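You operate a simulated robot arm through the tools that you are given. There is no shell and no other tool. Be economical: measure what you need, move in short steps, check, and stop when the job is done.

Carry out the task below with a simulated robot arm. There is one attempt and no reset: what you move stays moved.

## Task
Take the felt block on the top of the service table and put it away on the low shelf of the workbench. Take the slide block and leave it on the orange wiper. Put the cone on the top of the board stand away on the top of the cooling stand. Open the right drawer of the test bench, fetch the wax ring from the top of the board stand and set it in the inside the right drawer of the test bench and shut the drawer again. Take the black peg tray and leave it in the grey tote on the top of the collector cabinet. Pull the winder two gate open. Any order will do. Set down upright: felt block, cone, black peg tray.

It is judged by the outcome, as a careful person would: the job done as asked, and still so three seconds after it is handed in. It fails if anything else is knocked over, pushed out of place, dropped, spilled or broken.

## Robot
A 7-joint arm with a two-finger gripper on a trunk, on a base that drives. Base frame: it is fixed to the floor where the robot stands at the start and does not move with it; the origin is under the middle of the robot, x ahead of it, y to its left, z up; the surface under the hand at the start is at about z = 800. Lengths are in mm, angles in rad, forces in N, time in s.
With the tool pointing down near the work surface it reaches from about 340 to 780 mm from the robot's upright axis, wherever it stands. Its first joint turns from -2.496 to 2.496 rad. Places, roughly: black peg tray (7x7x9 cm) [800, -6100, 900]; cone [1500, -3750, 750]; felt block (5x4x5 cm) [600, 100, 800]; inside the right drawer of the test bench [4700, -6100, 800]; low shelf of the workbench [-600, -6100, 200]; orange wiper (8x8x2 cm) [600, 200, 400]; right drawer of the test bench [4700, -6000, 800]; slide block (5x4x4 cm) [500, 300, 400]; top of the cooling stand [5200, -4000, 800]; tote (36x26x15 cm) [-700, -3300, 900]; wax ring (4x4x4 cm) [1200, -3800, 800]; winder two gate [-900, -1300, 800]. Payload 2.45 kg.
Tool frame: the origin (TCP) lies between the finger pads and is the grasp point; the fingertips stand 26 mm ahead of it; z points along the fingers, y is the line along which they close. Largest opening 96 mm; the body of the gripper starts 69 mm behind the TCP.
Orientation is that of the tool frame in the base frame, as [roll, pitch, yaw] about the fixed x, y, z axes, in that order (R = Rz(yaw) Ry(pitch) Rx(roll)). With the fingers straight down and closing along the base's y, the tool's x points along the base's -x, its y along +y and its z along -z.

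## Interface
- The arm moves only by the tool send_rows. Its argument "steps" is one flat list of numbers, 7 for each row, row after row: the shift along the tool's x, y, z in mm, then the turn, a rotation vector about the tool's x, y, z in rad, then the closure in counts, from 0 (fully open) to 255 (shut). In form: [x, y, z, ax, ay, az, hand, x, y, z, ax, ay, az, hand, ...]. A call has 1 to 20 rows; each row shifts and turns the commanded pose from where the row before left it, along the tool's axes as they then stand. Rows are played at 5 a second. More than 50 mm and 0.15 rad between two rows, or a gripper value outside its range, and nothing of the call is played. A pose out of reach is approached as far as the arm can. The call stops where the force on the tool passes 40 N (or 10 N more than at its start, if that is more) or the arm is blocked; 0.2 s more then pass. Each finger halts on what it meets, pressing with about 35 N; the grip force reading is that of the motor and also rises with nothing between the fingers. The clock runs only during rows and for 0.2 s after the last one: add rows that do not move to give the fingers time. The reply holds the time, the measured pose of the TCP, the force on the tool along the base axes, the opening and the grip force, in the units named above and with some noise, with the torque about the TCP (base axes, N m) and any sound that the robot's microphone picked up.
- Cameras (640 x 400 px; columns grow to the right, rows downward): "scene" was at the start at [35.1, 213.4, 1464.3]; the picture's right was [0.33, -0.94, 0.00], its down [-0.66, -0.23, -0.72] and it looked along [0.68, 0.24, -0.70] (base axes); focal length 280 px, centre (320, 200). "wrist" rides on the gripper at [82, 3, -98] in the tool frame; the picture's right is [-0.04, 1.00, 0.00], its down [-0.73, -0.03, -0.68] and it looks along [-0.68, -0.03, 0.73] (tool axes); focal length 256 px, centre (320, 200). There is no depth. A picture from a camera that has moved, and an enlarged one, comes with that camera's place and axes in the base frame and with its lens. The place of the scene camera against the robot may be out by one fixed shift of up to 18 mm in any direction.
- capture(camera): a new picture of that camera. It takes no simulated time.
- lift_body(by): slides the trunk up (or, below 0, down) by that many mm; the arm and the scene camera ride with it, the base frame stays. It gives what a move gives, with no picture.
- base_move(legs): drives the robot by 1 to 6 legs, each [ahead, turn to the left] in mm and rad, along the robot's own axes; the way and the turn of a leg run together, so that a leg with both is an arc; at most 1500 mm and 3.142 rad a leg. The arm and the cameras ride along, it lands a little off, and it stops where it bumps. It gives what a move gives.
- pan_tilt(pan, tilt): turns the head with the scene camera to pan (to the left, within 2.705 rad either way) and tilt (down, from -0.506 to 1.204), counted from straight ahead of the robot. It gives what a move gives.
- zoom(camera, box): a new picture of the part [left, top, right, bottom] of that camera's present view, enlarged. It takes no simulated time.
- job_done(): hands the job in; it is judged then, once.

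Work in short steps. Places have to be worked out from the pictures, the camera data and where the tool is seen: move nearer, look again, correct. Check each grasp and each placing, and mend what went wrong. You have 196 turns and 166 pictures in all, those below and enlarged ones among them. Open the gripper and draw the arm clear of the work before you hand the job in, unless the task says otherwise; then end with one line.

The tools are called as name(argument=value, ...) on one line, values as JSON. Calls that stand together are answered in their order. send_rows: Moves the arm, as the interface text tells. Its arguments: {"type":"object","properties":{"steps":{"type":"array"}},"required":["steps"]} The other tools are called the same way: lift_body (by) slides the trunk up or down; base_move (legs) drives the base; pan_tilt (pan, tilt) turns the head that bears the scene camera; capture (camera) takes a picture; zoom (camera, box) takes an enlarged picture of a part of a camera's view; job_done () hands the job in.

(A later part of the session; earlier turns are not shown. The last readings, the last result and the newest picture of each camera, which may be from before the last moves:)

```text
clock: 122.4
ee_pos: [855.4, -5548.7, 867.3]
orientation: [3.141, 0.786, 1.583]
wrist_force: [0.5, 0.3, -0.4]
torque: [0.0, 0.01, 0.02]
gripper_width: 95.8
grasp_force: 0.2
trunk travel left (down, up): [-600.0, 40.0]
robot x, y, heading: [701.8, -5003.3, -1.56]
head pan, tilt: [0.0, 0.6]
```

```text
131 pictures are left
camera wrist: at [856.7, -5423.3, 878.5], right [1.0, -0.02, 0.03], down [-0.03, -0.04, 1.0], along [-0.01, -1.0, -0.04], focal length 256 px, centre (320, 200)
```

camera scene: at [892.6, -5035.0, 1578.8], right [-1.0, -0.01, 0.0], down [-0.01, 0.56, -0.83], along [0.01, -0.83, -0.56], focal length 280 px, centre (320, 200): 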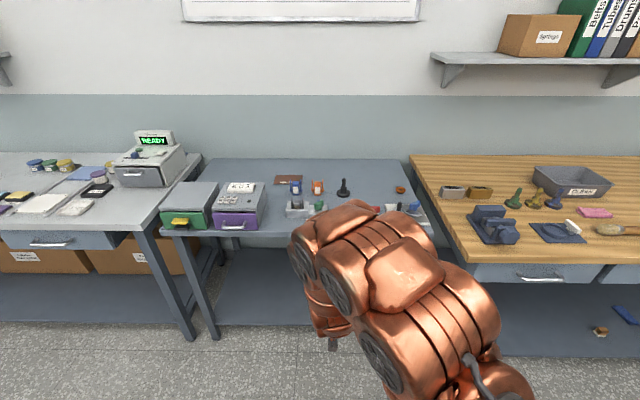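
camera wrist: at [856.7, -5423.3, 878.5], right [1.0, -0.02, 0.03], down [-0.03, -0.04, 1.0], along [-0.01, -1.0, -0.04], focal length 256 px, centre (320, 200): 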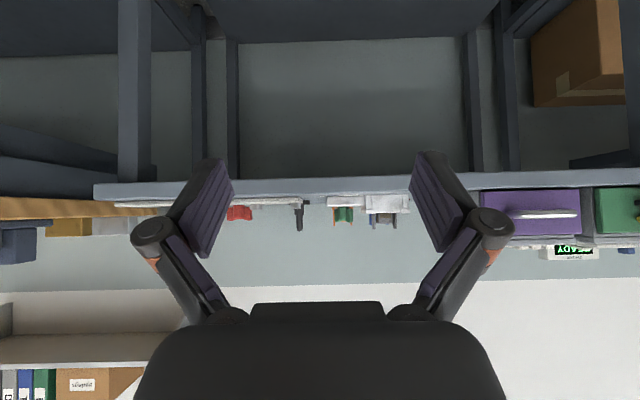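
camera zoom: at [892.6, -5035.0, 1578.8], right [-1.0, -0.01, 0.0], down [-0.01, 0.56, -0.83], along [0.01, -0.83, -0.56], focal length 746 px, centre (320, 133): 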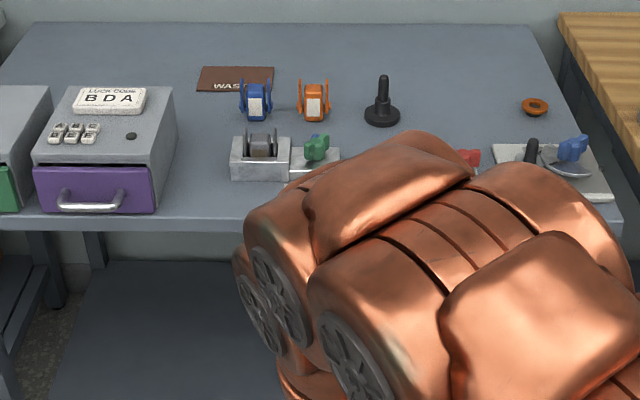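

The black disc with a peg is at about (796,-6149), bench top z≈855. I bring the hand vertical and raise it before driving in.

send_rows(steps=[-30, 0, -30, 0, 0, 0, 0, -30, 0, -30, 0, 0, 0, 0, 0, 0, 0, 0, 0.15, 0, 0, 0, 0, 0, 0, 0.15, 0, 0, 0, 0, 0, 0, 0.15, 0, 0, 0, 0, 0, 0, 0.15, 0, 0, 0, 0, 0, 0, 0.15, 0, 0, 0, 0, 0, 0, 0.035, 0, 0, 0, -45, -45, 0, 0, 0, 0, 0, 0, -45, 0, 0, 0, 0, 0, 0, -45, 0, 0, 0, 0, 0, 0, -15, 0, 0, 0, 0, 0, 0, 0, 0, 0, 0, 0])

capture(camera="wrist")

```text
refused: row 9 steps farther than a row can; nothing moved
```

```text
130 pictures are left
camera wrist: at [856.7, -5423.3, 878.5], right [1.0, -0.02, 0.03], down [-0.03, -0.04, 1.0], along [-0.01, -1.0, -0.04], focal length 256 px, centre (320, 200)
```

wrist: 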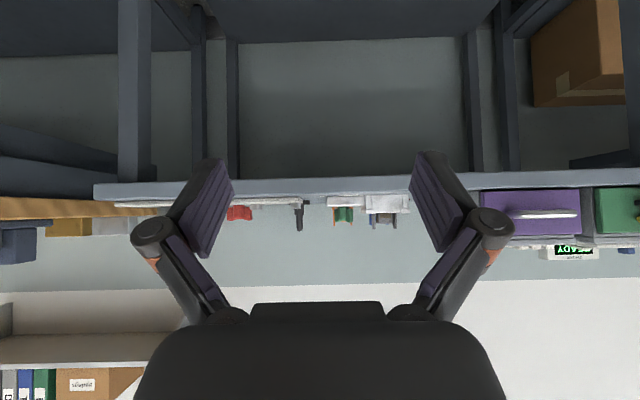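

Row too long; resend with smaller steps.

send_rows(steps=[-30, -10, -30, 0, 0, 0, 0, -30, -10, -30, 0, 0, 0, 0, 0, -15, 0, 0, 0.15, 0, 0, 0, -15, 0, 0, 0.15, 0, 0, 0, 0, 0, 0, 0.15, 0, 0, 0, 0, 0, 0, 0.15, 0, 0, 0, 0, 0, 0, 0.15, 0, 0, 0, 0, 0, 0, 0.035, 0, 0, 0, 0, -45, 0, 0, 0, 0, 0, 0, -45, 0, 0, 0, 0, 0, 0, -45, 0, 0, 0, 0, 0, 0, -15, 0, 0, 0, 0, 0, 0, 0, 0, 0, 0, 0])

base_move(legs=[[320, 0]])

capture(camera="wrist")

```text
clock: 125.2
ee_pos: [804.6, -5550.1, 1100.9]
orientation: [3.14, 0.0, 1.583]
wrist_force: [0.6, 0.4, 0.7]
torque: [0.0, -0.01, 0.02]
gripper_width: 96.2
grasp_force: 0.1
trunk travel left (down, up): [-600.0, 40.0]
robot x, y, heading: [701.3, -5002.5, -1.554]
head pan, tilt: [0.0, 0.6]
```

```text
clock: 127.3
ee_pos: [808.4, -5865.7, 1101.2]
orientation: [3.14, 0.001, 1.582]
wrist_force: [-0.2, -0.4, 1.0]
torque: [0.0, 0.0, -0.02]
gripper_width: 96.2
grasp_force: 0.1
trunk travel left (down, up): [-600.0, 40.0]
robot x, y, heading: [707.4, -5318.5, -1.559]
head pan, tilt: [0.0, 0.6]
```

```text
129 pictures are left
camera wrist: at [809.1, -5786.0, 1199.6], right [1.0, -0.03, 0.0], down [-0.02, -0.73, 0.68], along [-0.02, -0.68, -0.73], focal length 256 px, centre (320, 200)
```

wrist: 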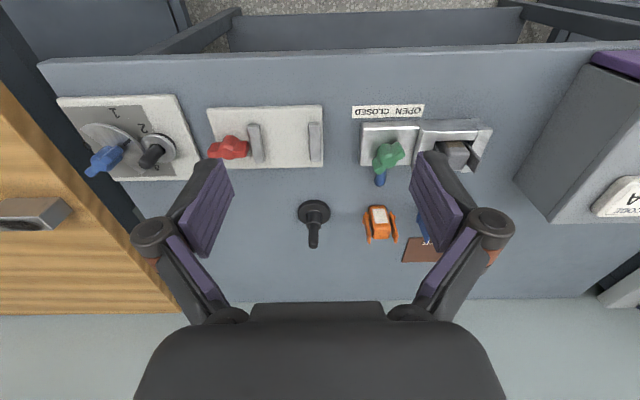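

The peg piece is at about (788,-6133), top ≈ z 940. I zoom to see its shape.

zoom(camera="wrist", box=[272, 180, 368, 240])

```text
6.67 times, centred on (320, 210) of wrist
camera zoom: at [809.1, -5786.0, 1199.6], right [1.0, -0.03, 0.0], down [-0.02, -0.73, 0.68], along [-0.02, -0.68, -0.73], focal length 1707 px, centre (320, 133)
```

zoom: 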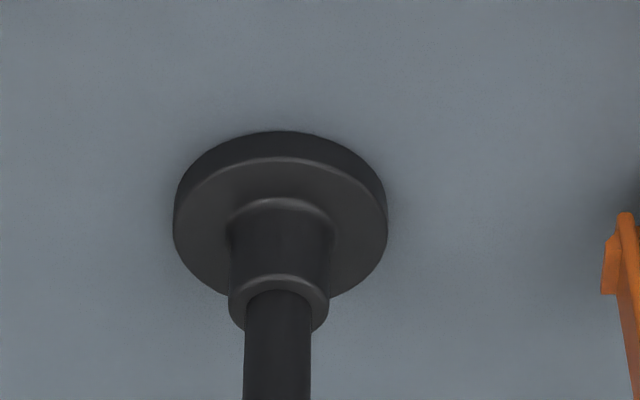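

Rod ≈19 mm above a collar up to z≈898. I drive 150 mm closer, then move above the rod.

base_move(legs=[[150, 0]])

capture(camera="wrist")

```text
clock: 128.7
ee_pos: [809.0, -6016.6, 1102.6]
orientation: [-3.14, 0.0, 1.581]
wrist_force: [-0.1, 0.0, -0.6]
torque: [-0.02, 0.04, 0.01]
gripper_width: 96.1
grasp_force: 0.0
trunk travel left (down, up): [-600.0, 40.0]
robot x, y, heading: [708.0, -5472.2, -1.556]
head pan, tilt: [0.0, 0.6]
```

```text
127 pictures are left
camera wrist: at [810.6, -5935.9, 1199.7], right [1.0, -0.03, 0.0], down [-0.02, -0.73, 0.68], along [-0.02, -0.68, -0.73], focal length 256 px, centre (320, 200)
```

wrist: 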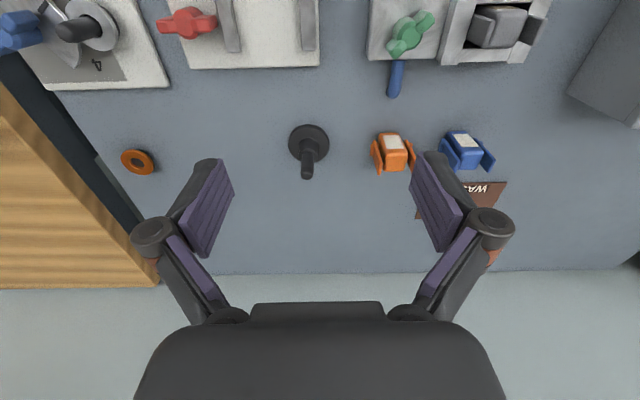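

Confirmed at (788,-6134). I move over it and descend to z≈985, then check.

send_rows(steps=[-40, -8, 0, 0, 0, 0, 0, -40, -8, 0, 0, 0, 0, 0, -37, -6, 0, 0, 0, 0, 0, 0, 0, 40, 0, 0, 0, 0, 0, 0, 40, 0, 0, 0, 0, 0, 0, 36, 0, 0, 0, 0, 0, 0, 0, 0, 0, 0, 0])

capture(camera="wrist")

```text
clock: 130.3
ee_pos: [788.3, -6134.0, 985.4]
orientation: [-3.141, -0.001, 1.581]
wrist_force: [0.0, -0.1, 0.4]
torque: [-0.01, 0.06, -0.04]
gripper_width: 95.8
grasp_force: 0.0
trunk travel left (down, up): [-600.0, 40.0]
robot x, y, heading: [705.7, -5467.3, -1.557]
head pan, tilt: [0.0, 0.6]
```

```text
126 pictures are left
camera wrist: at [789.9, -6053.7, 1083.8], right [1.0, -0.03, 0.0], down [-0.02, -0.73, 0.68], along [-0.02, -0.68, -0.73], focal length 256 px, centre (320, 200)
```

wrist: 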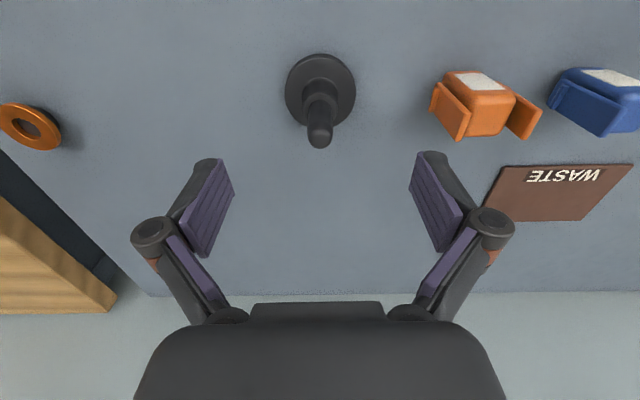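

Aligned. Descend 58 mm and close on the rod.

send_rows(steps=[0, 0, 30, 0, 0, 0, 0, 0, 0, 28, 0, 0, 0, 0, 0, 0, 0, 0, 0, 0, 0, 0, 0, 0, 0, 0, 0, 255, 0, 0, 0, 0, 0, 0, 255, 0, 0, 0, 0, 0, 0, 255, 0, 0, 0, 0, 0, 0, 255, 0, 0, 0, 0, 0, 0, 255, 0, 0, 0, 0, 0, 0, 255, 0, 0, 0, 0, 0, 0, 255])

send_rows(steps=[0, 0, -30, 0, 0, 0, 255, 0, 0, -40, 0, 0, 0, 255, 0, 0, -40, 0, 0, 0, 255, 0, 0, -40, 0, 0, 0, 255, 0, 0, -40, 0, 0, 0, 255, 0, 0, 0, 0, 0, 0, 255])

capture(camera="wrist")

```text
clock: 132.5
ee_pos: [787.9, -6134.2, 927.4]
orientation: [-3.141, -0.001, 1.583]
wrist_force: [-0.3, -0.5, 0.2]
torque: [0.01, -0.03, -0.02]
gripper_width: 16.7
grasp_force: 34.8
trunk travel left (down, up): [-600.0, 40.0]
robot x, y, heading: [700.7, -5470.0, -1.56]
head pan, tilt: [0.0, 0.6]
```

```text
clock: 133.9
ee_pos: [787.1, -6134.5, 1118.4]
orientation: [-3.141, -0.001, 1.582]
wrist_force: [0.1, -0.2, -0.9]
torque: [0.01, 0.02, -0.02]
gripper_width: 16.9
grasp_force: 34.8
trunk travel left (down, up): [-600.0, 40.0]
robot x, y, heading: [706.3, -5471.7, -1.563]
head pan, tilt: [0.0, 0.6]
```

```text
125 pictures are left
camera wrist: at [789.4, -6052.8, 1215.8], right [1.0, -0.03, 0.0], down [-0.02, -0.73, 0.68], along [-0.02, -0.68, -0.73], focal length 256 px, centre (320, 200)
```

wrist: 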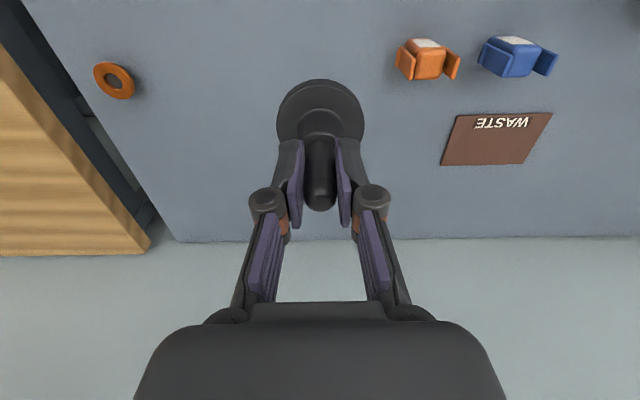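

Held firmly. I back off, drive along the aisle and turn to face the collector cabinet from the bench side.

base_move(legs=[[-450, 0], [0, -1.571], [1330, 0], [0, -1.571], [450, 0]])

pan_tilt(pan=0.0, tilt=0.6)

capture(camera="scene")

capture(camera="wrist")

```text
clock: 152.9
ee_pos: [-745.0, -3942.1, 1118.1]
orientation: [3.141, -0.001, -1.537]
wrist_force: [-0.1, 0.8, -1.4]
torque: [0.01, 0.0, -0.01]
gripper_width: 16.8
grasp_force: 34.7
trunk travel left (down, up): [-600.0, 40.0]
robot x, y, heading: [-654.0, -4604.3, 1.596]
head pan, tilt: [0.0, 0.6]
```

```text
clock: 153.5
ee_pos: [-746.1, -3942.8, 1117.0]
orientation: [-3.141, 0.001, -1.54]
wrist_force: [0.0, 1.1, -0.1]
torque: [0.05, 0.03, 0.0]
gripper_width: 16.5
grasp_force: 34.4
trunk travel left (down, up): [-600.0, 40.0]
robot x, y, heading: [-654.3, -4605.3, 1.603]
head pan, tilt: [0.0, 0.6]
```

```text
124 pictures are left
camera scene: at [-825.9, -4568.3, 1578.7], right [1.0, 0.03, 0.0], down [0.02, -0.56, -0.83], along [-0.03, 0.82, -0.56], focal length 280 px, centre (320, 200)
```

scene: 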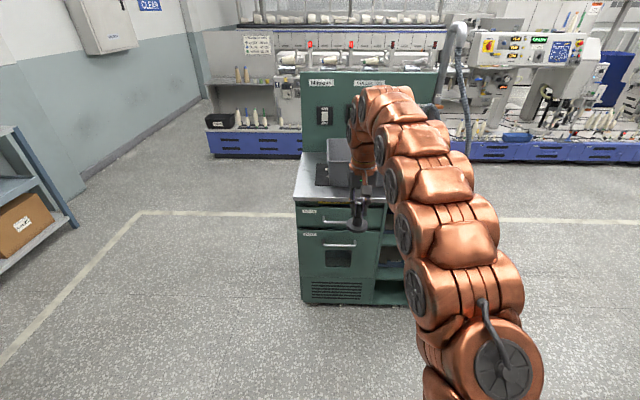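

```text
123 pictures are left
camera wrist: at [-746.4, -4024.7, 1215.6], right [-1.0, 0.01, 0.0], down [0.01, 0.73, 0.68], along [0.01, 0.68, -0.73], focal length 256 px, centre (320, 200)
```

wrist: 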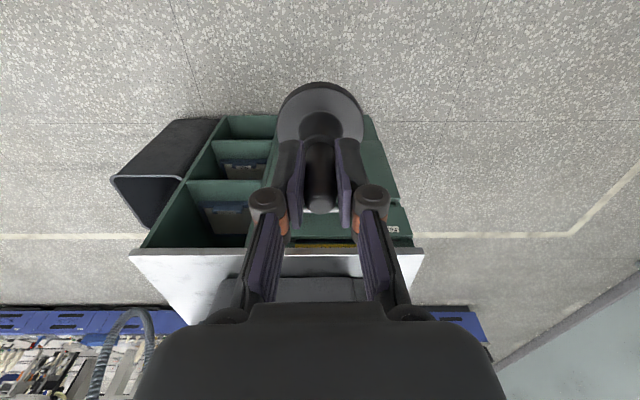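

Cabinet top front edge y≈-3555. I raise the hand 60 mm and drive 320 mm closer, then look for the tote.

send_rows(steps=[0, 0, -30, 0, 0, 0, 255, 0, 0, -30, 0, 0, 0, 255, 0, 0, 0, 0, 0, 0, 255])

base_move(legs=[[320, -0.03]])

capture(camera="wrist")

capture(camera="scene")

```text
clock: 154.3
ee_pos: [-745.4, -3941.9, 1177.4]
orientation: [3.14, 0.0, -1.538]
wrist_force: [-0.4, 0.8, -0.8]
torque: [-0.02, -0.01, 0.03]
gripper_width: 16.7
grasp_force: 35.5
trunk travel left (down, up): [-600.0, 40.0]
robot x, y, heading: [-650.2, -4603.6, 1.601]
head pan, tilt: [0.0, 0.6]
```

```text
clock: 156.4
ee_pos: [-727.9, -3614.2, 1178.0]
orientation: [-3.142, 0.0, -1.57]
wrist_force: [0.2, 0.0, 0.3]
torque: [-0.01, -0.01, -0.02]
gripper_width: 16.7
grasp_force: 35.4
trunk travel left (down, up): [-600.0, 40.0]
robot x, y, heading: [-656.1, -4283.0, 1.568]
head pan, tilt: [0.0, 0.6]
```

```text
122 pictures are left
camera wrist: at [-732.6, -3698.1, 1276.0], right [-1.0, 0.04, 0.0], down [0.03, 0.73, 0.68], along [0.03, 0.68, -0.73], focal length 256 px, centre (320, 200)
```

wrist: 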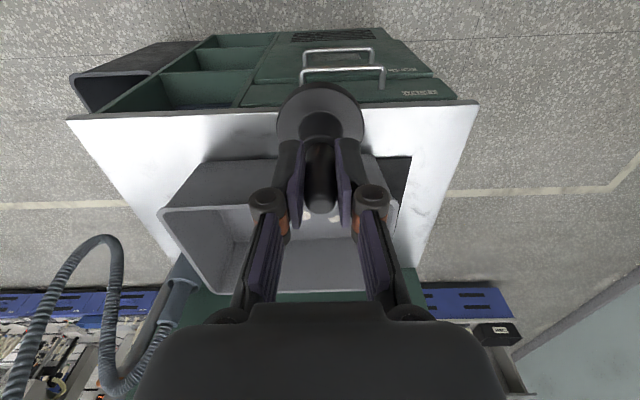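

```text
121 pictures are left
camera scene: at [-829.7, -4239.0, 1578.7], right [1.0, 0.0, 0.0], down [0.0, -0.56, -0.83], along [0.0, 0.83, -0.56], focal length 280 px, centre (320, 200)
```

scene: 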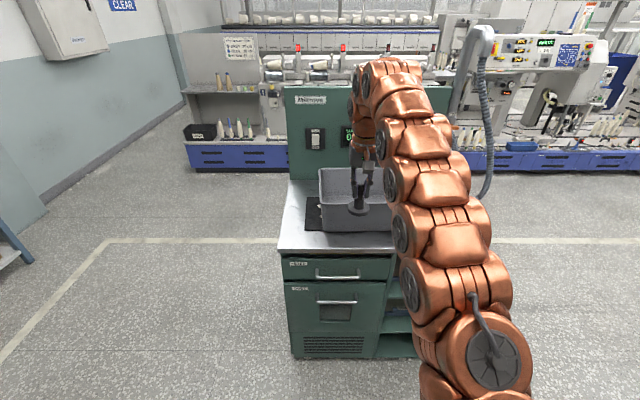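

Tote rim z≈980, centre about (-653,-3281). I shift right 73 mm, drive in 325 mm, and look from above.

send_rows(steps=[0, -37, 0, 0, 0, 0, 255, 0, -36, 0, 0, 0, 0, 255, 0, 0, 0, 0, 0, 0, 255])

base_move(legs=[[325, 0]])

capture(camera="wrist")

capture(camera="scene")

```text
clock: 157.2
ee_pos: [-654.0, -3615.0, 1177.8]
orientation: [-3.14, 0.002, -1.57]
wrist_force: [1.0, -0.3, -0.2]
torque: [0.0, 0.05, -0.01]
gripper_width: 16.7
grasp_force: 34.9
trunk travel left (down, up): [-600.0, 40.0]
robot x, y, heading: [-654.6, -4281.3, 1.576]
head pan, tilt: [0.0, 0.6]
```

```text
clock: 159.4
ee_pos: [-654.1, -3286.0, 1178.8]
orientation: [3.141, 0.001, -1.571]
wrist_force: [0.3, 0.9, 0.2]
torque: [-0.05, -0.01, 0.01]
gripper_width: 16.9
grasp_force: 35.2
trunk travel left (down, up): [-600.0, 40.0]
robot x, y, heading: [-657.7, -3954.7, 1.567]
head pan, tilt: [0.0, 0.6]
```

```text
120 pictures are left
camera wrist: at [-658.8, -3369.9, 1276.4], right [-1.0, 0.04, 0.0], down [0.03, 0.73, 0.68], along [0.03, 0.68, -0.73], focal length 256 px, centre (320, 200)
```

wrist: 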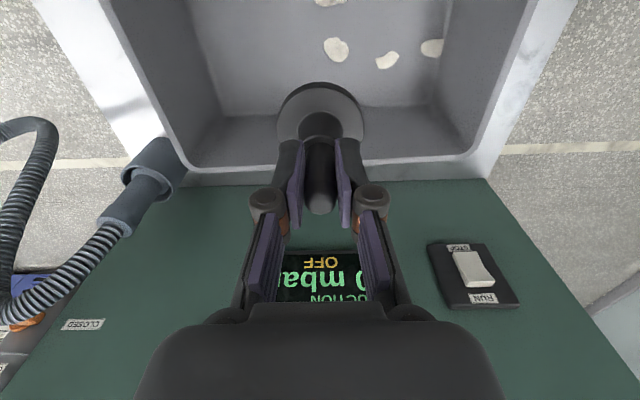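

```text
119 pictures are left
camera scene: at [-829.3, -3911.4, 1578.8], right [1.0, 0.0, 0.0], down [0.0, -0.56, -0.83], along [0.0, 0.83, -0.56], focal length 280 px, centre (320, 200)
```

scene: 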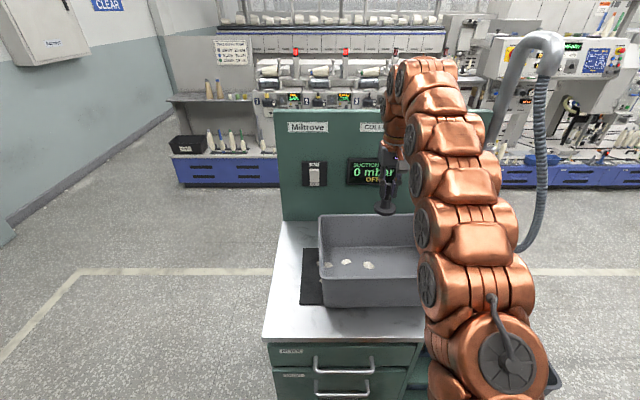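

Tote floor has lint scraps around x≈-670…-815; the +x part is clear. I shift to x≈-590 and lower to just above the floor.

send_rows(steps=[0, -32, 0, 0, 0, 0, 255, 0, -32, 0, 0, 0, 0, 255, 0, 0, 40, 0, 0, 0, 255, 0, 0, 40, 0, 0, 0, 255, 0, 0, 40, 0, 0, 0, 255, 0, 0, 40, 0, 0, 0, 255, 0, 0, 40, 0, 0, 0, 255, 0, 0, 40, 0, 0, 0, 255, 0, 0, 0, 0, 0, 0, 255])

capture(camera="wrist")

```text
clock: 161.4
ee_pos: [-590.9, -3287.4, 939.5]
orientation: [-3.14, 0.004, -1.571]
wrist_force: [-1.4, 2.1, 24.9]
torque: [0.31, 0.01, 0.06]
gripper_width: 16.9
grasp_force: 35.1
trunk travel left (down, up): [-600.0, 40.0]
robot x, y, heading: [-654.1, -3953.6, 1.569]
head pan, tilt: [0.0, 0.6]
```

```text
118 pictures are left
camera wrist: at [-594.4, -3370.4, 1037.1], right [-1.0, 0.04, 0.0], down [0.03, 0.73, 0.68], along [0.03, 0.68, -0.73], focal length 256 px, centre (320, 200)
```

wrist: 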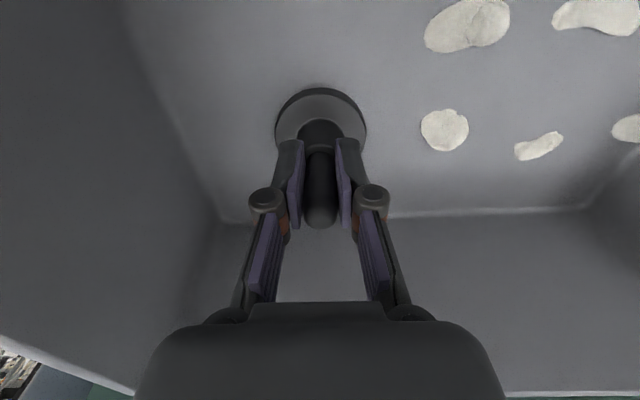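

It already rests on the tote floor (25 N). I release gently and draw straight up.

send_rows(steps=[0, 0, -2, 0, 0, 0, 255, 0, 0, 0, 0, 0, 0, 200, 0, 0, 0, 0, 0, 0, 150, 0, 0, 0, 0, 0, 0, 120, 0, 0, 0, 0, 0, 0, 120, 0, 0, -25, 0, 0, 0, 120, 0, 0, -45, 0, 0, 0, 120, 0, 0, -45, 0, 0, 0, 120, 0, 0, -45, 0, 0, 0, 120, 0, 0, -45, 0, 0, 0, 120, 0, 0, 0, 0, 0, 0, 0])

capture(camera="wrist")

```text
clock: 163.8
ee_pos: [-591.2, -3286.8, 1145.0]
orientation: [-3.141, -0.001, -1.571]
wrist_force: [0.5, -0.4, 0.0]
torque: [0.0, 0.02, 0.02]
gripper_width: 85.8
grasp_force: 0.2
trunk travel left (down, up): [-600.0, 40.0]
robot x, y, heading: [-654.5, -3954.1, 1.57]
head pan, tilt: [0.0, 0.6]
```

```text
117 pictures are left
camera wrist: at [-595.4, -3368.9, 1243.2], right [-1.0, 0.04, 0.0], down [0.03, 0.73, 0.68], along [0.03, 0.68, -0.73], focal length 256 px, centre (320, 200)
```

wrist: 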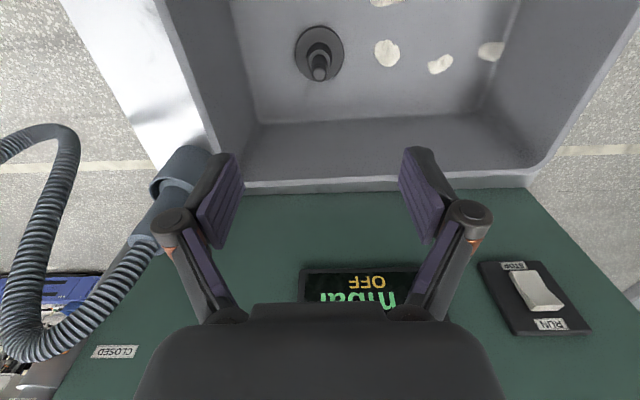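

Peg tray stands upright in the tote. Next the board stand; I drive around to its winder-aisle side (facing -y).

base_move(legs=[[-500, 0], [0, -1.571], [1000, 0], [0, 1.571], [1500, 0]])

pan_tilt(pan=-1.3, tilt=0.45)

capture(camera="scene")

```text
clock: 186.2
ee_pos: [415.5, -2290.8, 1145.3]
orientation: [-3.14, 0.001, -1.572]
wrist_force: [-0.2, -0.5, 0.0]
torque: [0.02, -0.01, -0.02]
gripper_width: 96.0
grasp_force: 0.1
trunk travel left (down, up): [-600.0, 40.0]
robot x, y, heading: [351.4, -2956.0, 1.571]
head pan, tilt: [0.0, 0.6]
```

```text
clock: 187.7
ee_pos: [415.3, -2290.6, 1144.8]
orientation: [3.141, 0.0, -1.573]
wrist_force: [0.1, -0.8, 0.6]
torque: [0.02, -0.04, -0.01]
gripper_width: 95.9
grasp_force: 0.0
trunk travel left (down, up): [-600.0, 40.0]
robot x, y, heading: [352.9, -2958.2, 1.571]
head pan, tilt: [-1.3, 0.45]
```

```text
116 pictures are left
camera scene: at [264.7, -2979.6, 1592.3], right [0.27, -0.96, 0.0], down [-0.42, -0.12, -0.9], along [0.87, 0.24, -0.44], focal length 280 px, centre (320, 200)
```

scene: 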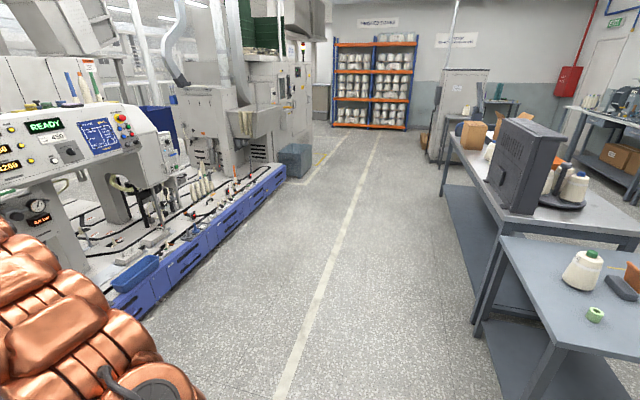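

Aisle is clear; the stand with the cone and green wax ring is visible. Drive in front of it.

base_move(legs=[[0, -1.571], [1050, 0], [0, -1.571]])

pan_tilt(pan=0.0, tilt=0.7)

capture(camera="scene")

capture(camera="wrist")

```text
clock: 200.7
ee_pos: [1340.1, -3619.9, 1145.2]
orientation: [3.141, 0.0, 1.574]
wrist_force: [0.0, -0.4, -0.9]
torque: [0.04, 0.0, -0.01]
gripper_width: 95.9
grasp_force: 0.0
trunk travel left (down, up): [-600.0, 40.0]
robot x, y, heading: [1401.4, -2953.3, -1.57]
head pan, tilt: [-1.3, 0.45]
```

```text
clock: 202.2
ee_pos: [1339.7, -3620.3, 1144.7]
orientation: [-3.141, -0.002, 1.571]
wrist_force: [0.0, 0.7, 0.0]
torque: [0.0, -0.01, -0.01]
gripper_width: 96.1
grasp_force: 0.1
trunk travel left (down, up): [-600.0, 40.0]
robot x, y, heading: [1404.7, -2954.0, -1.57]
head pan, tilt: [0.0, 0.7]
```

```text
115 pictures are left
camera scene: at [1592.5, -2984.0, 1570.1], right [-1.0, 0.0, 0.0], down [0.0, 0.64, -0.77], along [0.0, -0.77, -0.64], focal length 280 px, centre (320, 200)
```

scene: 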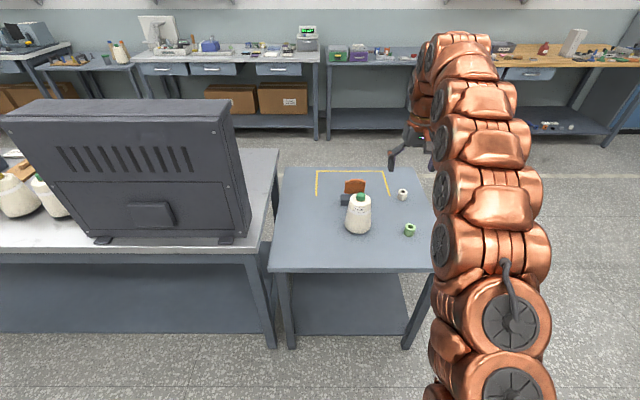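

```text
114 pictures are left
camera wrist: at [1342.5, -3539.7, 1243.0], right [1.0, -0.04, 0.0], down [-0.03, -0.73, 0.68], along [-0.03, -0.68, -0.73], focal length 256 px, centre (320, 200)
```

wrist: 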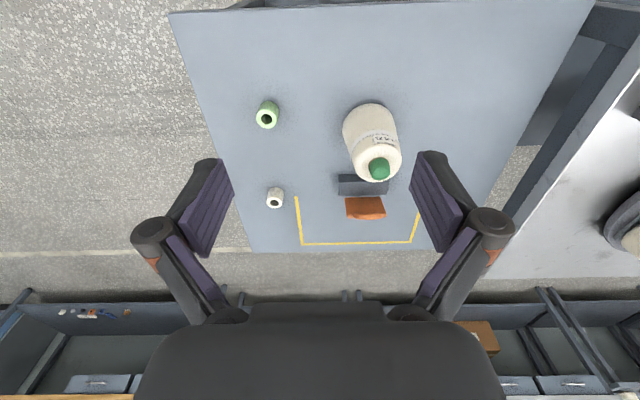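

Table z≈735–750. I zoom on the cone and rings.

zoom(camera="wrist", box=[240, 80, 432, 230])

zoom(camera="scene", box=[300, 160, 440, 260])

```text
2.67 times, centred on (336, 155) of wrist
camera zoom: at [1342.5, -3539.7, 1243.0], right [1.0, -0.04, 0.0], down [-0.03, -0.73, 0.68], along [-0.03, -0.68, -0.73], focal length 683 px, centre (277, 320)
```

zoom: 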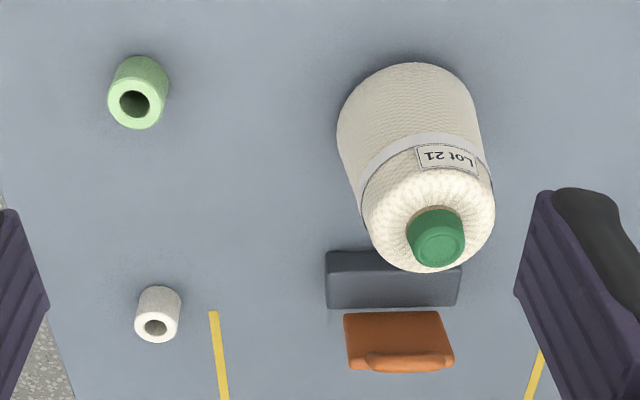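

```text
4.00 times, centred on (370, 210) of scene
camera zoom: at [1592.5, -2984.0, 1570.1], right [-1.0, 0.0, 0.0], down [0.0, 0.64, -0.77], along [0.0, -0.77, -0.64], focal length 1119 px, centre (120, 160)
```

zoom: 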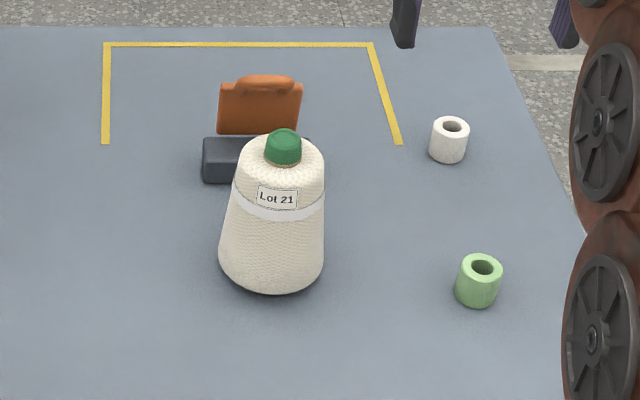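

I drive 170 mm closer and shift the hand toward the cone, then triangulate with the wrist camera.

base_move(legs=[[120, 0]])

send_rows(steps=[0, 42, 0, 0, 0, 0, 0, 0, 42, 0, 0, 0, 0, 0, 0, 0, 0, 0, 0, 0, 0])

capture(camera="wrist")

```text
clock: 203.4
ee_pos: [1339.1, -3741.9, 1145.9]
orientation: [-3.141, 0.001, 1.573]
wrist_force: [-0.2, 0.4, 0.0]
torque: [-0.04, 0.01, 0.02]
gripper_width: 96.0
grasp_force: 0.1
trunk travel left (down, up): [-600.0, 40.0]
robot x, y, heading: [1403.0, -3075.9, -1.573]
head pan, tilt: [0.0, 0.7]
```

```text
clock: 204.2
ee_pos: [1425.2, -3742.2, 1143.7]
orientation: [-3.141, -0.001, 1.57]
wrist_force: [1.2, 0.8, -0.2]
torque: [0.04, 0.02, 0.0]
gripper_width: 96.0
grasp_force: 0.0
trunk travel left (down, up): [-600.0, 40.0]
robot x, y, heading: [1402.5, -3073.1, -1.569]
head pan, tilt: [0.0, 0.7]
```

```text
111 pictures are left
camera wrist: at [1427.4, -3661.4, 1242.2], right [1.0, -0.04, 0.0], down [-0.03, -0.73, 0.68], along [-0.03, -0.68, -0.73], focal length 256 px, centre (320, 200)
```

wrist: 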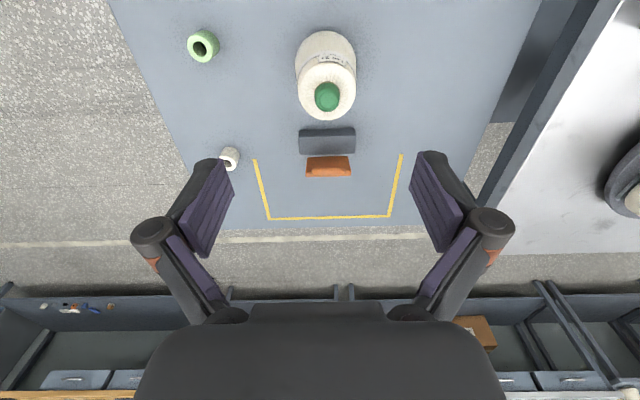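

Cap top at (1430,-3789,908). I go above it at z≈1000 and check.

send_rows(steps=[-24, 3, 0, 0, 0, 0, 0, -23, 2, 0, 0, 0, 0, 0, 0, 0, 48, 0, 0, 0, 0, 0, 0, 48, 0, 0, 0, 0, 0, 0, 44, 0, 0, 0, 0, 0, 0, 0, 0, 0, 0, 0])

capture(camera="wrist")

```text
clock: 205.7
ee_pos: [1427.6, -3778.9, 1004.0]
orientation: [3.14, 0.0, 1.573]
wrist_force: [0.0, -0.1, -0.5]
torque: [-0.06, 0.01, -0.01]
gripper_width: 96.2
grasp_force: 0.1
out of reach, approached as far as the arm can: row 2
trunk travel left (down, up): [-600.0, 40.0]
robot x, y, heading: [1404.2, -3072.1, -1.574]
head pan, tilt: [0.0, 0.7]
```

```text
110 pictures are left
camera wrist: at [1430.7, -3698.0, 1102.2], right [1.0, -0.04, 0.0], down [-0.03, -0.73, 0.68], along [-0.03, -0.68, -0.73], focal length 256 px, centre (320, 200)
```

wrist: 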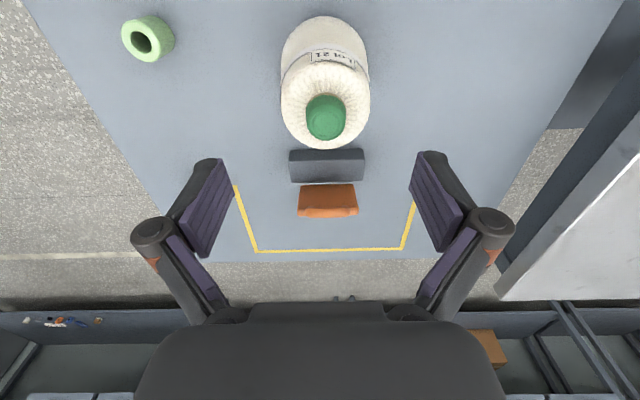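

Cap confirmed at (1430.5,-3789). I narrow the fingers to about 50 mm and come down to z≈930 to grip the cap.

send_rows(steps=[-11, 2, 0, 0, 0, 0, 122, 0, 0, 40, 0, 0, 0, 122, 0, 0, 34, 0, 0, 0, 122, 0, 0, 0, 0, 0, 0, 122, 0, 0, 0, 0, 0, 0, 122])

capture(camera="wrist")

```text
clock: 206.8
ee_pos: [1430.6, -3790.0, 930.1]
orientation: [-3.141, 0.001, 1.572]
wrist_force: [-0.2, 0.3, 0.2]
torque: [-0.05, 0.03, 0.0]
gripper_width: 50.0
grasp_force: 0.0
trunk travel left (down, up): [-600.0, 40.0]
robot x, y, heading: [1399.5, -3074.1, -1.569]
head pan, tilt: [0.0, 0.7]
```

```text
109 pictures are left
camera wrist: at [1433.1, -3708.0, 1027.5], right [1.0, -0.04, 0.0], down [-0.03, -0.73, 0.68], along [-0.03, -0.68, -0.73], focal length 256 px, centre (320, 200)
```

wrist: 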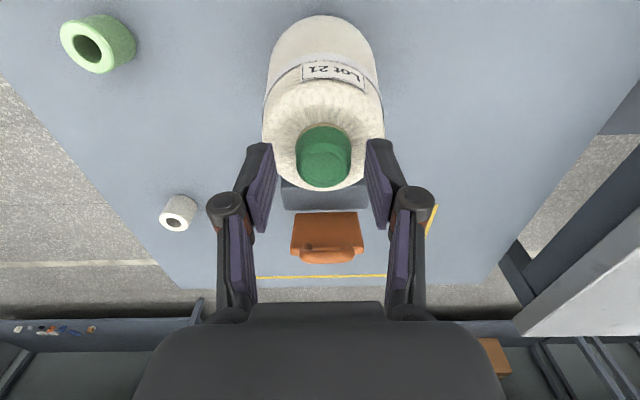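

Centred on the cap. I descend in small steps watching for contact with the shoulder.

send_rows(steps=[0, 0, 5, 0, 0, 0, 122, 0, 0, 4, 0, 0, 0, 122, 0, 0, 3, 0, 0, 0, 122, 0, 0, 0, 0, 0, 0, 122])

send_rows(steps=[0, 0, 2, 0, 0, 0, 122, 0, 0, 2, 0, 0, 0, 122, 0, 0, 0, 0, 0, 0, 122])

zoom(camera="wrist", box=[224, 110, 416, 230])

```text
clock: 207.8
ee_pos: [1429.9, -3788.7, 918.5]
orientation: [3.141, 0.0, 1.572]
wrist_force: [0.0, 0.0, -0.2]
torque: [0.01, 0.0, 0.0]
gripper_width: 49.9
grasp_force: 0.1
trunk travel left (down, up): [-600.0, 40.0]
robot x, y, heading: [1404.7, -3073.8, -1.572]
head pan, tilt: [0.0, 0.7]
```

```text
clock: 208.7
ee_pos: [1429.8, -3788.0, 913.8]
orientation: [-3.142, 0.0, 1.571]
wrist_force: [0.1, 0.4, -0.4]
torque: [-0.01, -0.03, -0.01]
gripper_width: 50.1
grasp_force: 0.1
trunk travel left (down, up): [-600.0, 40.0]
robot x, y, heading: [1406.7, -3074.3, -1.574]
head pan, tilt: [0.0, 0.7]
```

```text
3.33 times, centred on (320, 170) of wrist
camera zoom: at [1432.3, -3707.1, 1011.9], right [1.0, -0.04, 0.0], down [-0.03, -0.73, 0.68], along [-0.03, -0.68, -0.73], focal length 853 px, centre (320, 300)
```

zoom: 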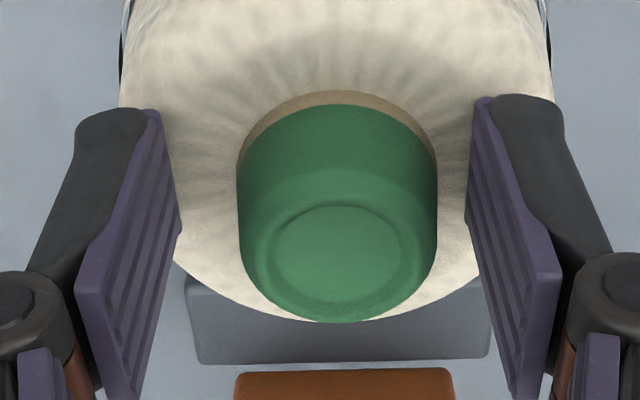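

Good engagement possible. Two more 2 mm steps, then close.

send_rows(steps=[0, 0, 2, 0, 0, 0, 122, 0, 0, 2, 0, 0, 0, 122, 0, 0, 0, 0, 0, 0, 122])

send_rows(steps=[0, 0, 0, 0, 0, 0, 255, 0, 0, 0, 0, 0, 0, 255, 0, 0, 0, 0, 0, 0, 255, 0, 0, 0, 0, 0, 0, 255, 0, 0, 0, 0, 0, 0, 255])

send_rows(steps=[0, 0, -5, 0, 0, 0, 255, 0, 0, -5, 0, 0, 0, 255, 0, 0, 0, 0, 0, 0, 255])

capture(camera="wrist")

```text
clock: 209.4
ee_pos: [1430.6, -3786.7, 910.7]
orientation: [-3.14, 0.0, 1.575]
wrist_force: [2.0, 0.1, 18.9]
torque: [0.0, -0.29, -0.12]
gripper_width: 54.6
grasp_force: 5.8
trunk travel left (down, up): [-600.0, 40.0]
robot x, y, heading: [1404.3, -3072.9, -1.57]
head pan, tilt: [0.0, 0.7]
```

```text
clock: 210.1
ee_pos: [1432.0, -3789.6, 915.7]
orientation: [3.141, 0.011, 1.573]
wrist_force: [3.8, 3.1, 22.9]
torque: [-0.2, -0.19, 0.01]
gripper_width: 34.2
grasp_force: 35.8
trunk travel left (down, up): [-600.0, 40.0]
robot x, y, heading: [1402.6, -3073.8, -1.571]
head pan, tilt: [0.0, 0.7]
stopped in row 2: the force on the tool passed its limit at 42 N (the readings are from after the stop); the commanded pose is now the measured one
```

```text
clock: 210.8
ee_pos: [1430.2, -3789.7, 921.2]
orientation: [3.141, 0.003, 1.573]
wrist_force: [0.1, -0.6, -2.8]
torque: [0.03, -0.01, 0.04]
gripper_width: 34.0
grasp_force: 35.5
trunk travel left (down, up): [-600.0, 40.0]
robot x, y, heading: [1404.3, -3074.7, -1.571]
head pan, tilt: [0.0, 0.7]
```

```text
107 pictures are left
camera wrist: at [1432.8, -3707.9, 1019.1], right [1.0, -0.04, 0.0], down [-0.03, -0.73, 0.68], along [-0.03, -0.68, -0.73], focal length 256 px, centre (320, 200)
```

wrist: 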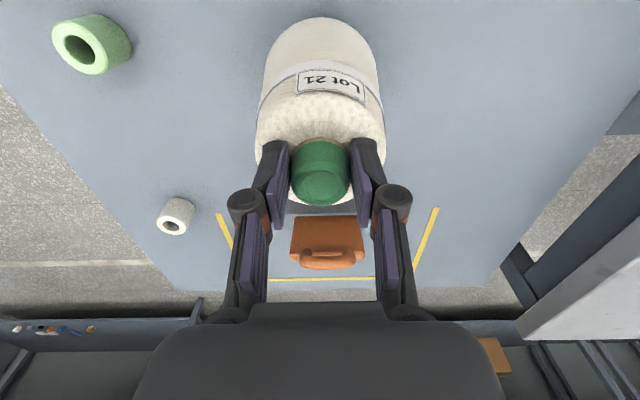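

Cap gripped, weight felt (~3 N). I lift 190 mm while drawing slightly toward the robot.

send_rows(steps=[0, 0, -40, 0, 0, 0, 255, 10, 0, -40, 0, 0, 0, 255, 20, 0, -40, 0, 0, 0, 255, 20, 0, -40, 0, 0, 0, 255, 20, 0, -30, 0, 0, 0, 255, 0, 0, 0, 0, 0, 0, 255])

capture(camera="wrist")

```text
clock: 212.2
ee_pos: [1430.3, -3718.3, 1111.1]
orientation: [3.141, 0.003, 1.573]
wrist_force: [0.1, -0.3, -3.1]
torque: [0.02, 0.01, -0.03]
gripper_width: 33.9
grasp_force: 34.8
trunk travel left (down, up): [-600.0, 40.0]
robot x, y, heading: [1403.0, -3075.8, -1.571]
head pan, tilt: [0.0, 0.7]
```

```text
106 pictures are left
camera wrist: at [1432.7, -3637.2, 1209.0], right [1.0, -0.04, 0.0], down [-0.03, -0.73, 0.68], along [-0.03, -0.68, -0.73], focal length 256 px, centre (320, 200)
```

wrist: 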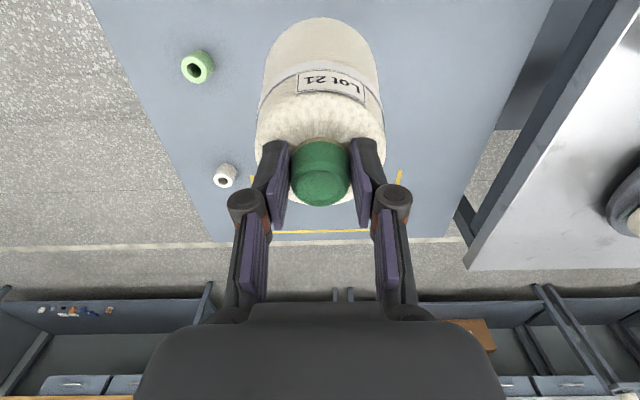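

Secure. I back off and drive along the aisle toward the cooling stand.

base_move(legs=[[-150, 0], [0, 1.571], [1500, 0], [700, 0]])

pan_tilt(pan=-0.5, tilt=0.45)

capture(camera="scene")

```text
clock: 227.9
ee_pos: [4246.9, -2894.7, 1110.4]
orientation: [-3.141, 0.006, -3.139]
wrist_force: [-0.7, 0.1, -3.5]
torque: [0.0, 0.06, -0.02]
gripper_width: 33.6
grasp_force: 34.9
trunk travel left (down, up): [-600.0, 40.0]
robot x, y, heading: [3600.6, -2921.5, 0.0]
head pan, tilt: [0.0, 0.7]
```

```text
clock: 228.8
ee_pos: [4246.7, -2893.6, 1110.7]
orientation: [3.141, 0.004, -3.141]
wrist_force: [0.1, -0.2, -2.3]
torque: [-0.01, 0.0, -0.01]
gripper_width: 33.7
grasp_force: 34.8
trunk travel left (down, up): [-600.0, 40.0]
robot x, y, heading: [3603.1, -2917.7, 0.004]
head pan, tilt: [-0.499, 0.45]
```

```text
105 pictures are left
camera scene: at [3641.0, -2779.7, 1592.3], right [-0.48, -0.88, 0.0], down [-0.38, 0.21, -0.9], along [0.79, -0.43, -0.44], focal length 280 px, centre (320, 200)
```

scene: 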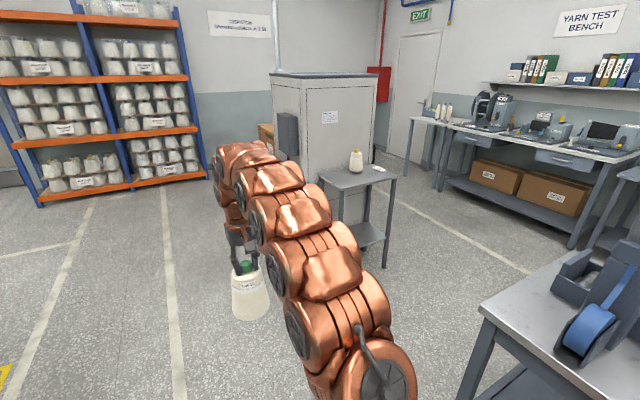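

The cooling stand is the small table at about x 5110–5440, y -4240…-3750, with another cone at its back. I drive to face it along +x.

base_move(legs=[[900, 0], [0, -1.571], [1000, 0], [0, 1.571]])

pan_tilt(pan=-0.1, tilt=0.7)

capture(camera="scene")

capture(camera="wrist")

```text
clock: 246.1
ee_pos: [5146.5, -3886.1, 1112.2]
orientation: [3.141, 0.005, -3.121]
wrist_force: [0.0, 0.2, -2.8]
torque: [-0.05, 0.04, 0.0]
gripper_width: 33.8
grasp_force: 35.1
trunk travel left (down, up): [-600.0, 40.0]
robot x, y, heading: [4505.0, -3923.6, 0.018]
head pan, tilt: [-0.499, 0.45]
```

```text
clock: 247.0
ee_pos: [5146.8, -3886.4, 1110.3]
orientation: [-3.141, 0.005, -3.122]
wrist_force: [-0.1, -0.4, -3.3]
torque: [-0.01, 0.06, -0.04]
gripper_width: 33.8
grasp_force: 34.9
trunk travel left (down, up): [-600.0, 40.0]
robot x, y, heading: [4504.1, -3928.1, 0.021]
head pan, tilt: [-0.099, 0.7]
```

```text
104 pictures are left
camera scene: at [4541.6, -3747.6, 1570.2], right [-0.08, -1.0, 0.0], down [-0.64, 0.05, -0.77], along [0.76, -0.06, -0.64], focal length 280 px, centre (320, 200)
```

scene: 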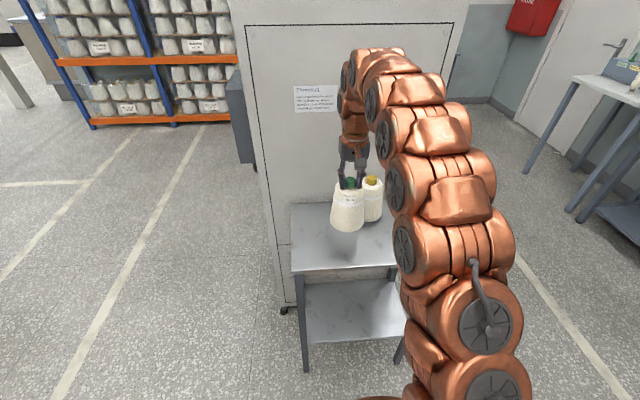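

```text
103 pictures are left
camera wrist: at [5063.4, -3885.1, 1208.7], right [0.02, 1.0, 0.0], down [0.73, -0.01, 0.68], along [0.68, -0.01, -0.73], focal length 256 px, centre (320, 200)
```

wrist: 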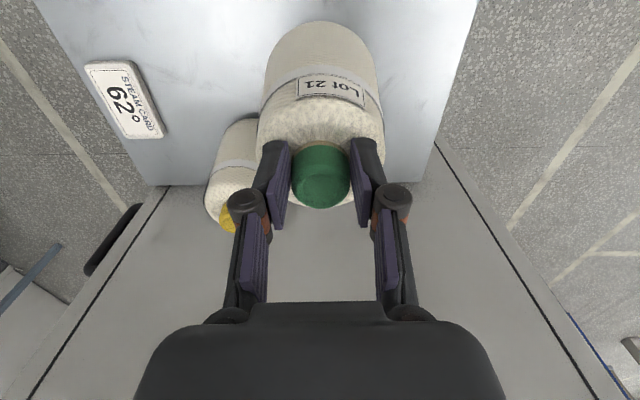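

Existing cone at about (5345,-4020). I'll set ours near (5240,-3840): drive 70 mm ahead, shift, and lower to z≈985.

base_move(legs=[[70, 0]])

send_rows(steps=[-20, 22, 0, 0, 0, 0, 255, 0, 22, 0, 0, 0, 0, 255, 0, 0, 40, 0, 0, 0, 255, 0, 0, 40, 0, 0, 0, 255, 0, 0, 40, 0, 0, 0, 255, 0, 0, 0, 0, 0, 0, 255])

capture(camera="wrist")

capture(camera="scene")

```text
clock: 248.0
ee_pos: [5217.4, -3884.2, 1110.5]
orientation: [-3.141, 0.005, -3.122]
wrist_force: [0.5, 0.0, -3.2]
torque: [-0.02, 0.01, -0.02]
gripper_width: 33.9
grasp_force: 35.1
trunk travel left (down, up): [-600.0, 40.0]
robot x, y, heading: [4575.0, -3924.1, 0.022]
head pan, tilt: [-0.099, 0.7]
```

```text
clock: 249.1
ee_pos: [5237.2, -3839.3, 1023.1]
orientation: [3.137, 0.016, -3.121]
wrist_force: [0.7, 1.5, 8.4]
torque: [0.02, 0.06, -0.04]
gripper_width: 34.0
grasp_force: 34.8
trunk travel left (down, up): [-600.0, 40.0]
robot x, y, heading: [4572.0, -3926.6, 0.021]
head pan, tilt: [-0.099, 0.7]
stopped in row 5: the force on the tool passed its limit at 122 N (the readings are from after the stop); the commanded pose is now the measured one
```

```text
102 pictures are left
camera wrist: at [5154.1, -3838.8, 1120.6], right [0.02, 1.0, 0.0], down [0.72, -0.02, 0.69], along [0.69, -0.01, -0.72], focal length 256 px, centre (320, 200)
```

wrist: 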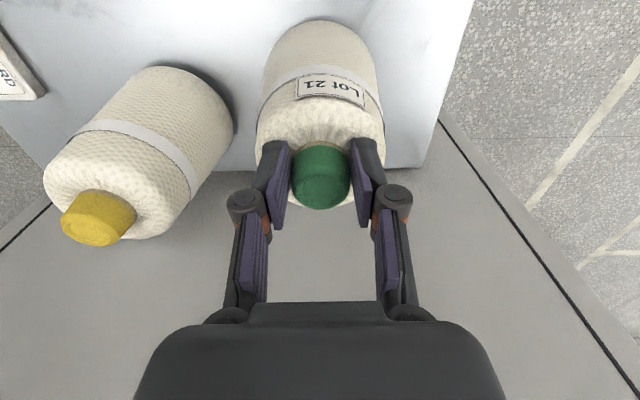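

```text
101 pictures are left
camera scene: at [4611.8, -3746.0, 1570.4], right [-0.08, -1.0, 0.0], down [-0.64, 0.05, -0.77], along [0.76, -0.06, -0.64], focal length 280 px, centre (320, 200)
```

scene: 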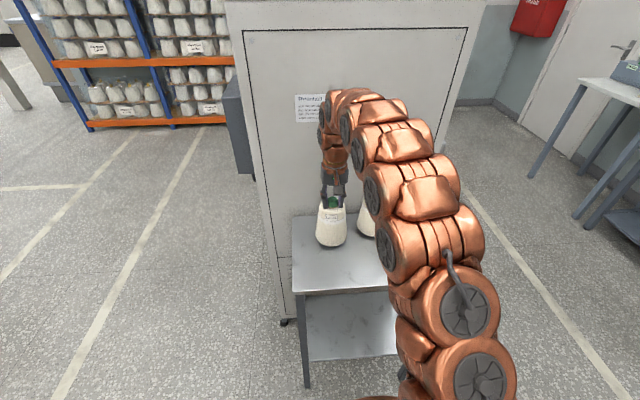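

The stand is higher than I judged (z≈862); the cone is now resting on it. I open gently and check it stands.

send_rows(steps=[0, 0, 0, 0, 0, 0, 160, 0, 0, 0, 0, 0, 0, 140, 0, 0, 0, 0, 0, 0, 120, 0, 0, 0, 0, 0, 0, 120, 0, 0, 0, 0, 0, 0, 120])

capture(camera="wrist")

```text
clock: 250.3
ee_pos: [5237.3, -3839.1, 1022.0]
orientation: [3.139, 0.013, -3.12]
wrist_force: [-0.4, 0.4, 1.6]
torque: [-0.01, 0.01, -0.01]
gripper_width: 50.5
grasp_force: 0.1
trunk travel left (down, up): [-600.0, 40.0]
robot x, y, heading: [4574.8, -3925.1, 0.013]
head pan, tilt: [-0.099, 0.7]
```

```text
100 pictures are left
camera wrist: at [5154.1, -3839.0, 1119.3], right [0.02, 1.0, 0.0], down [0.73, -0.02, 0.69], along [0.69, -0.01, -0.73], focal length 256 px, centre (320, 200)
```

wrist: 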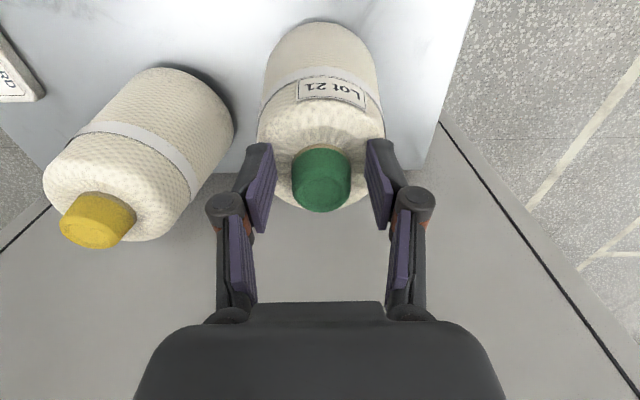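

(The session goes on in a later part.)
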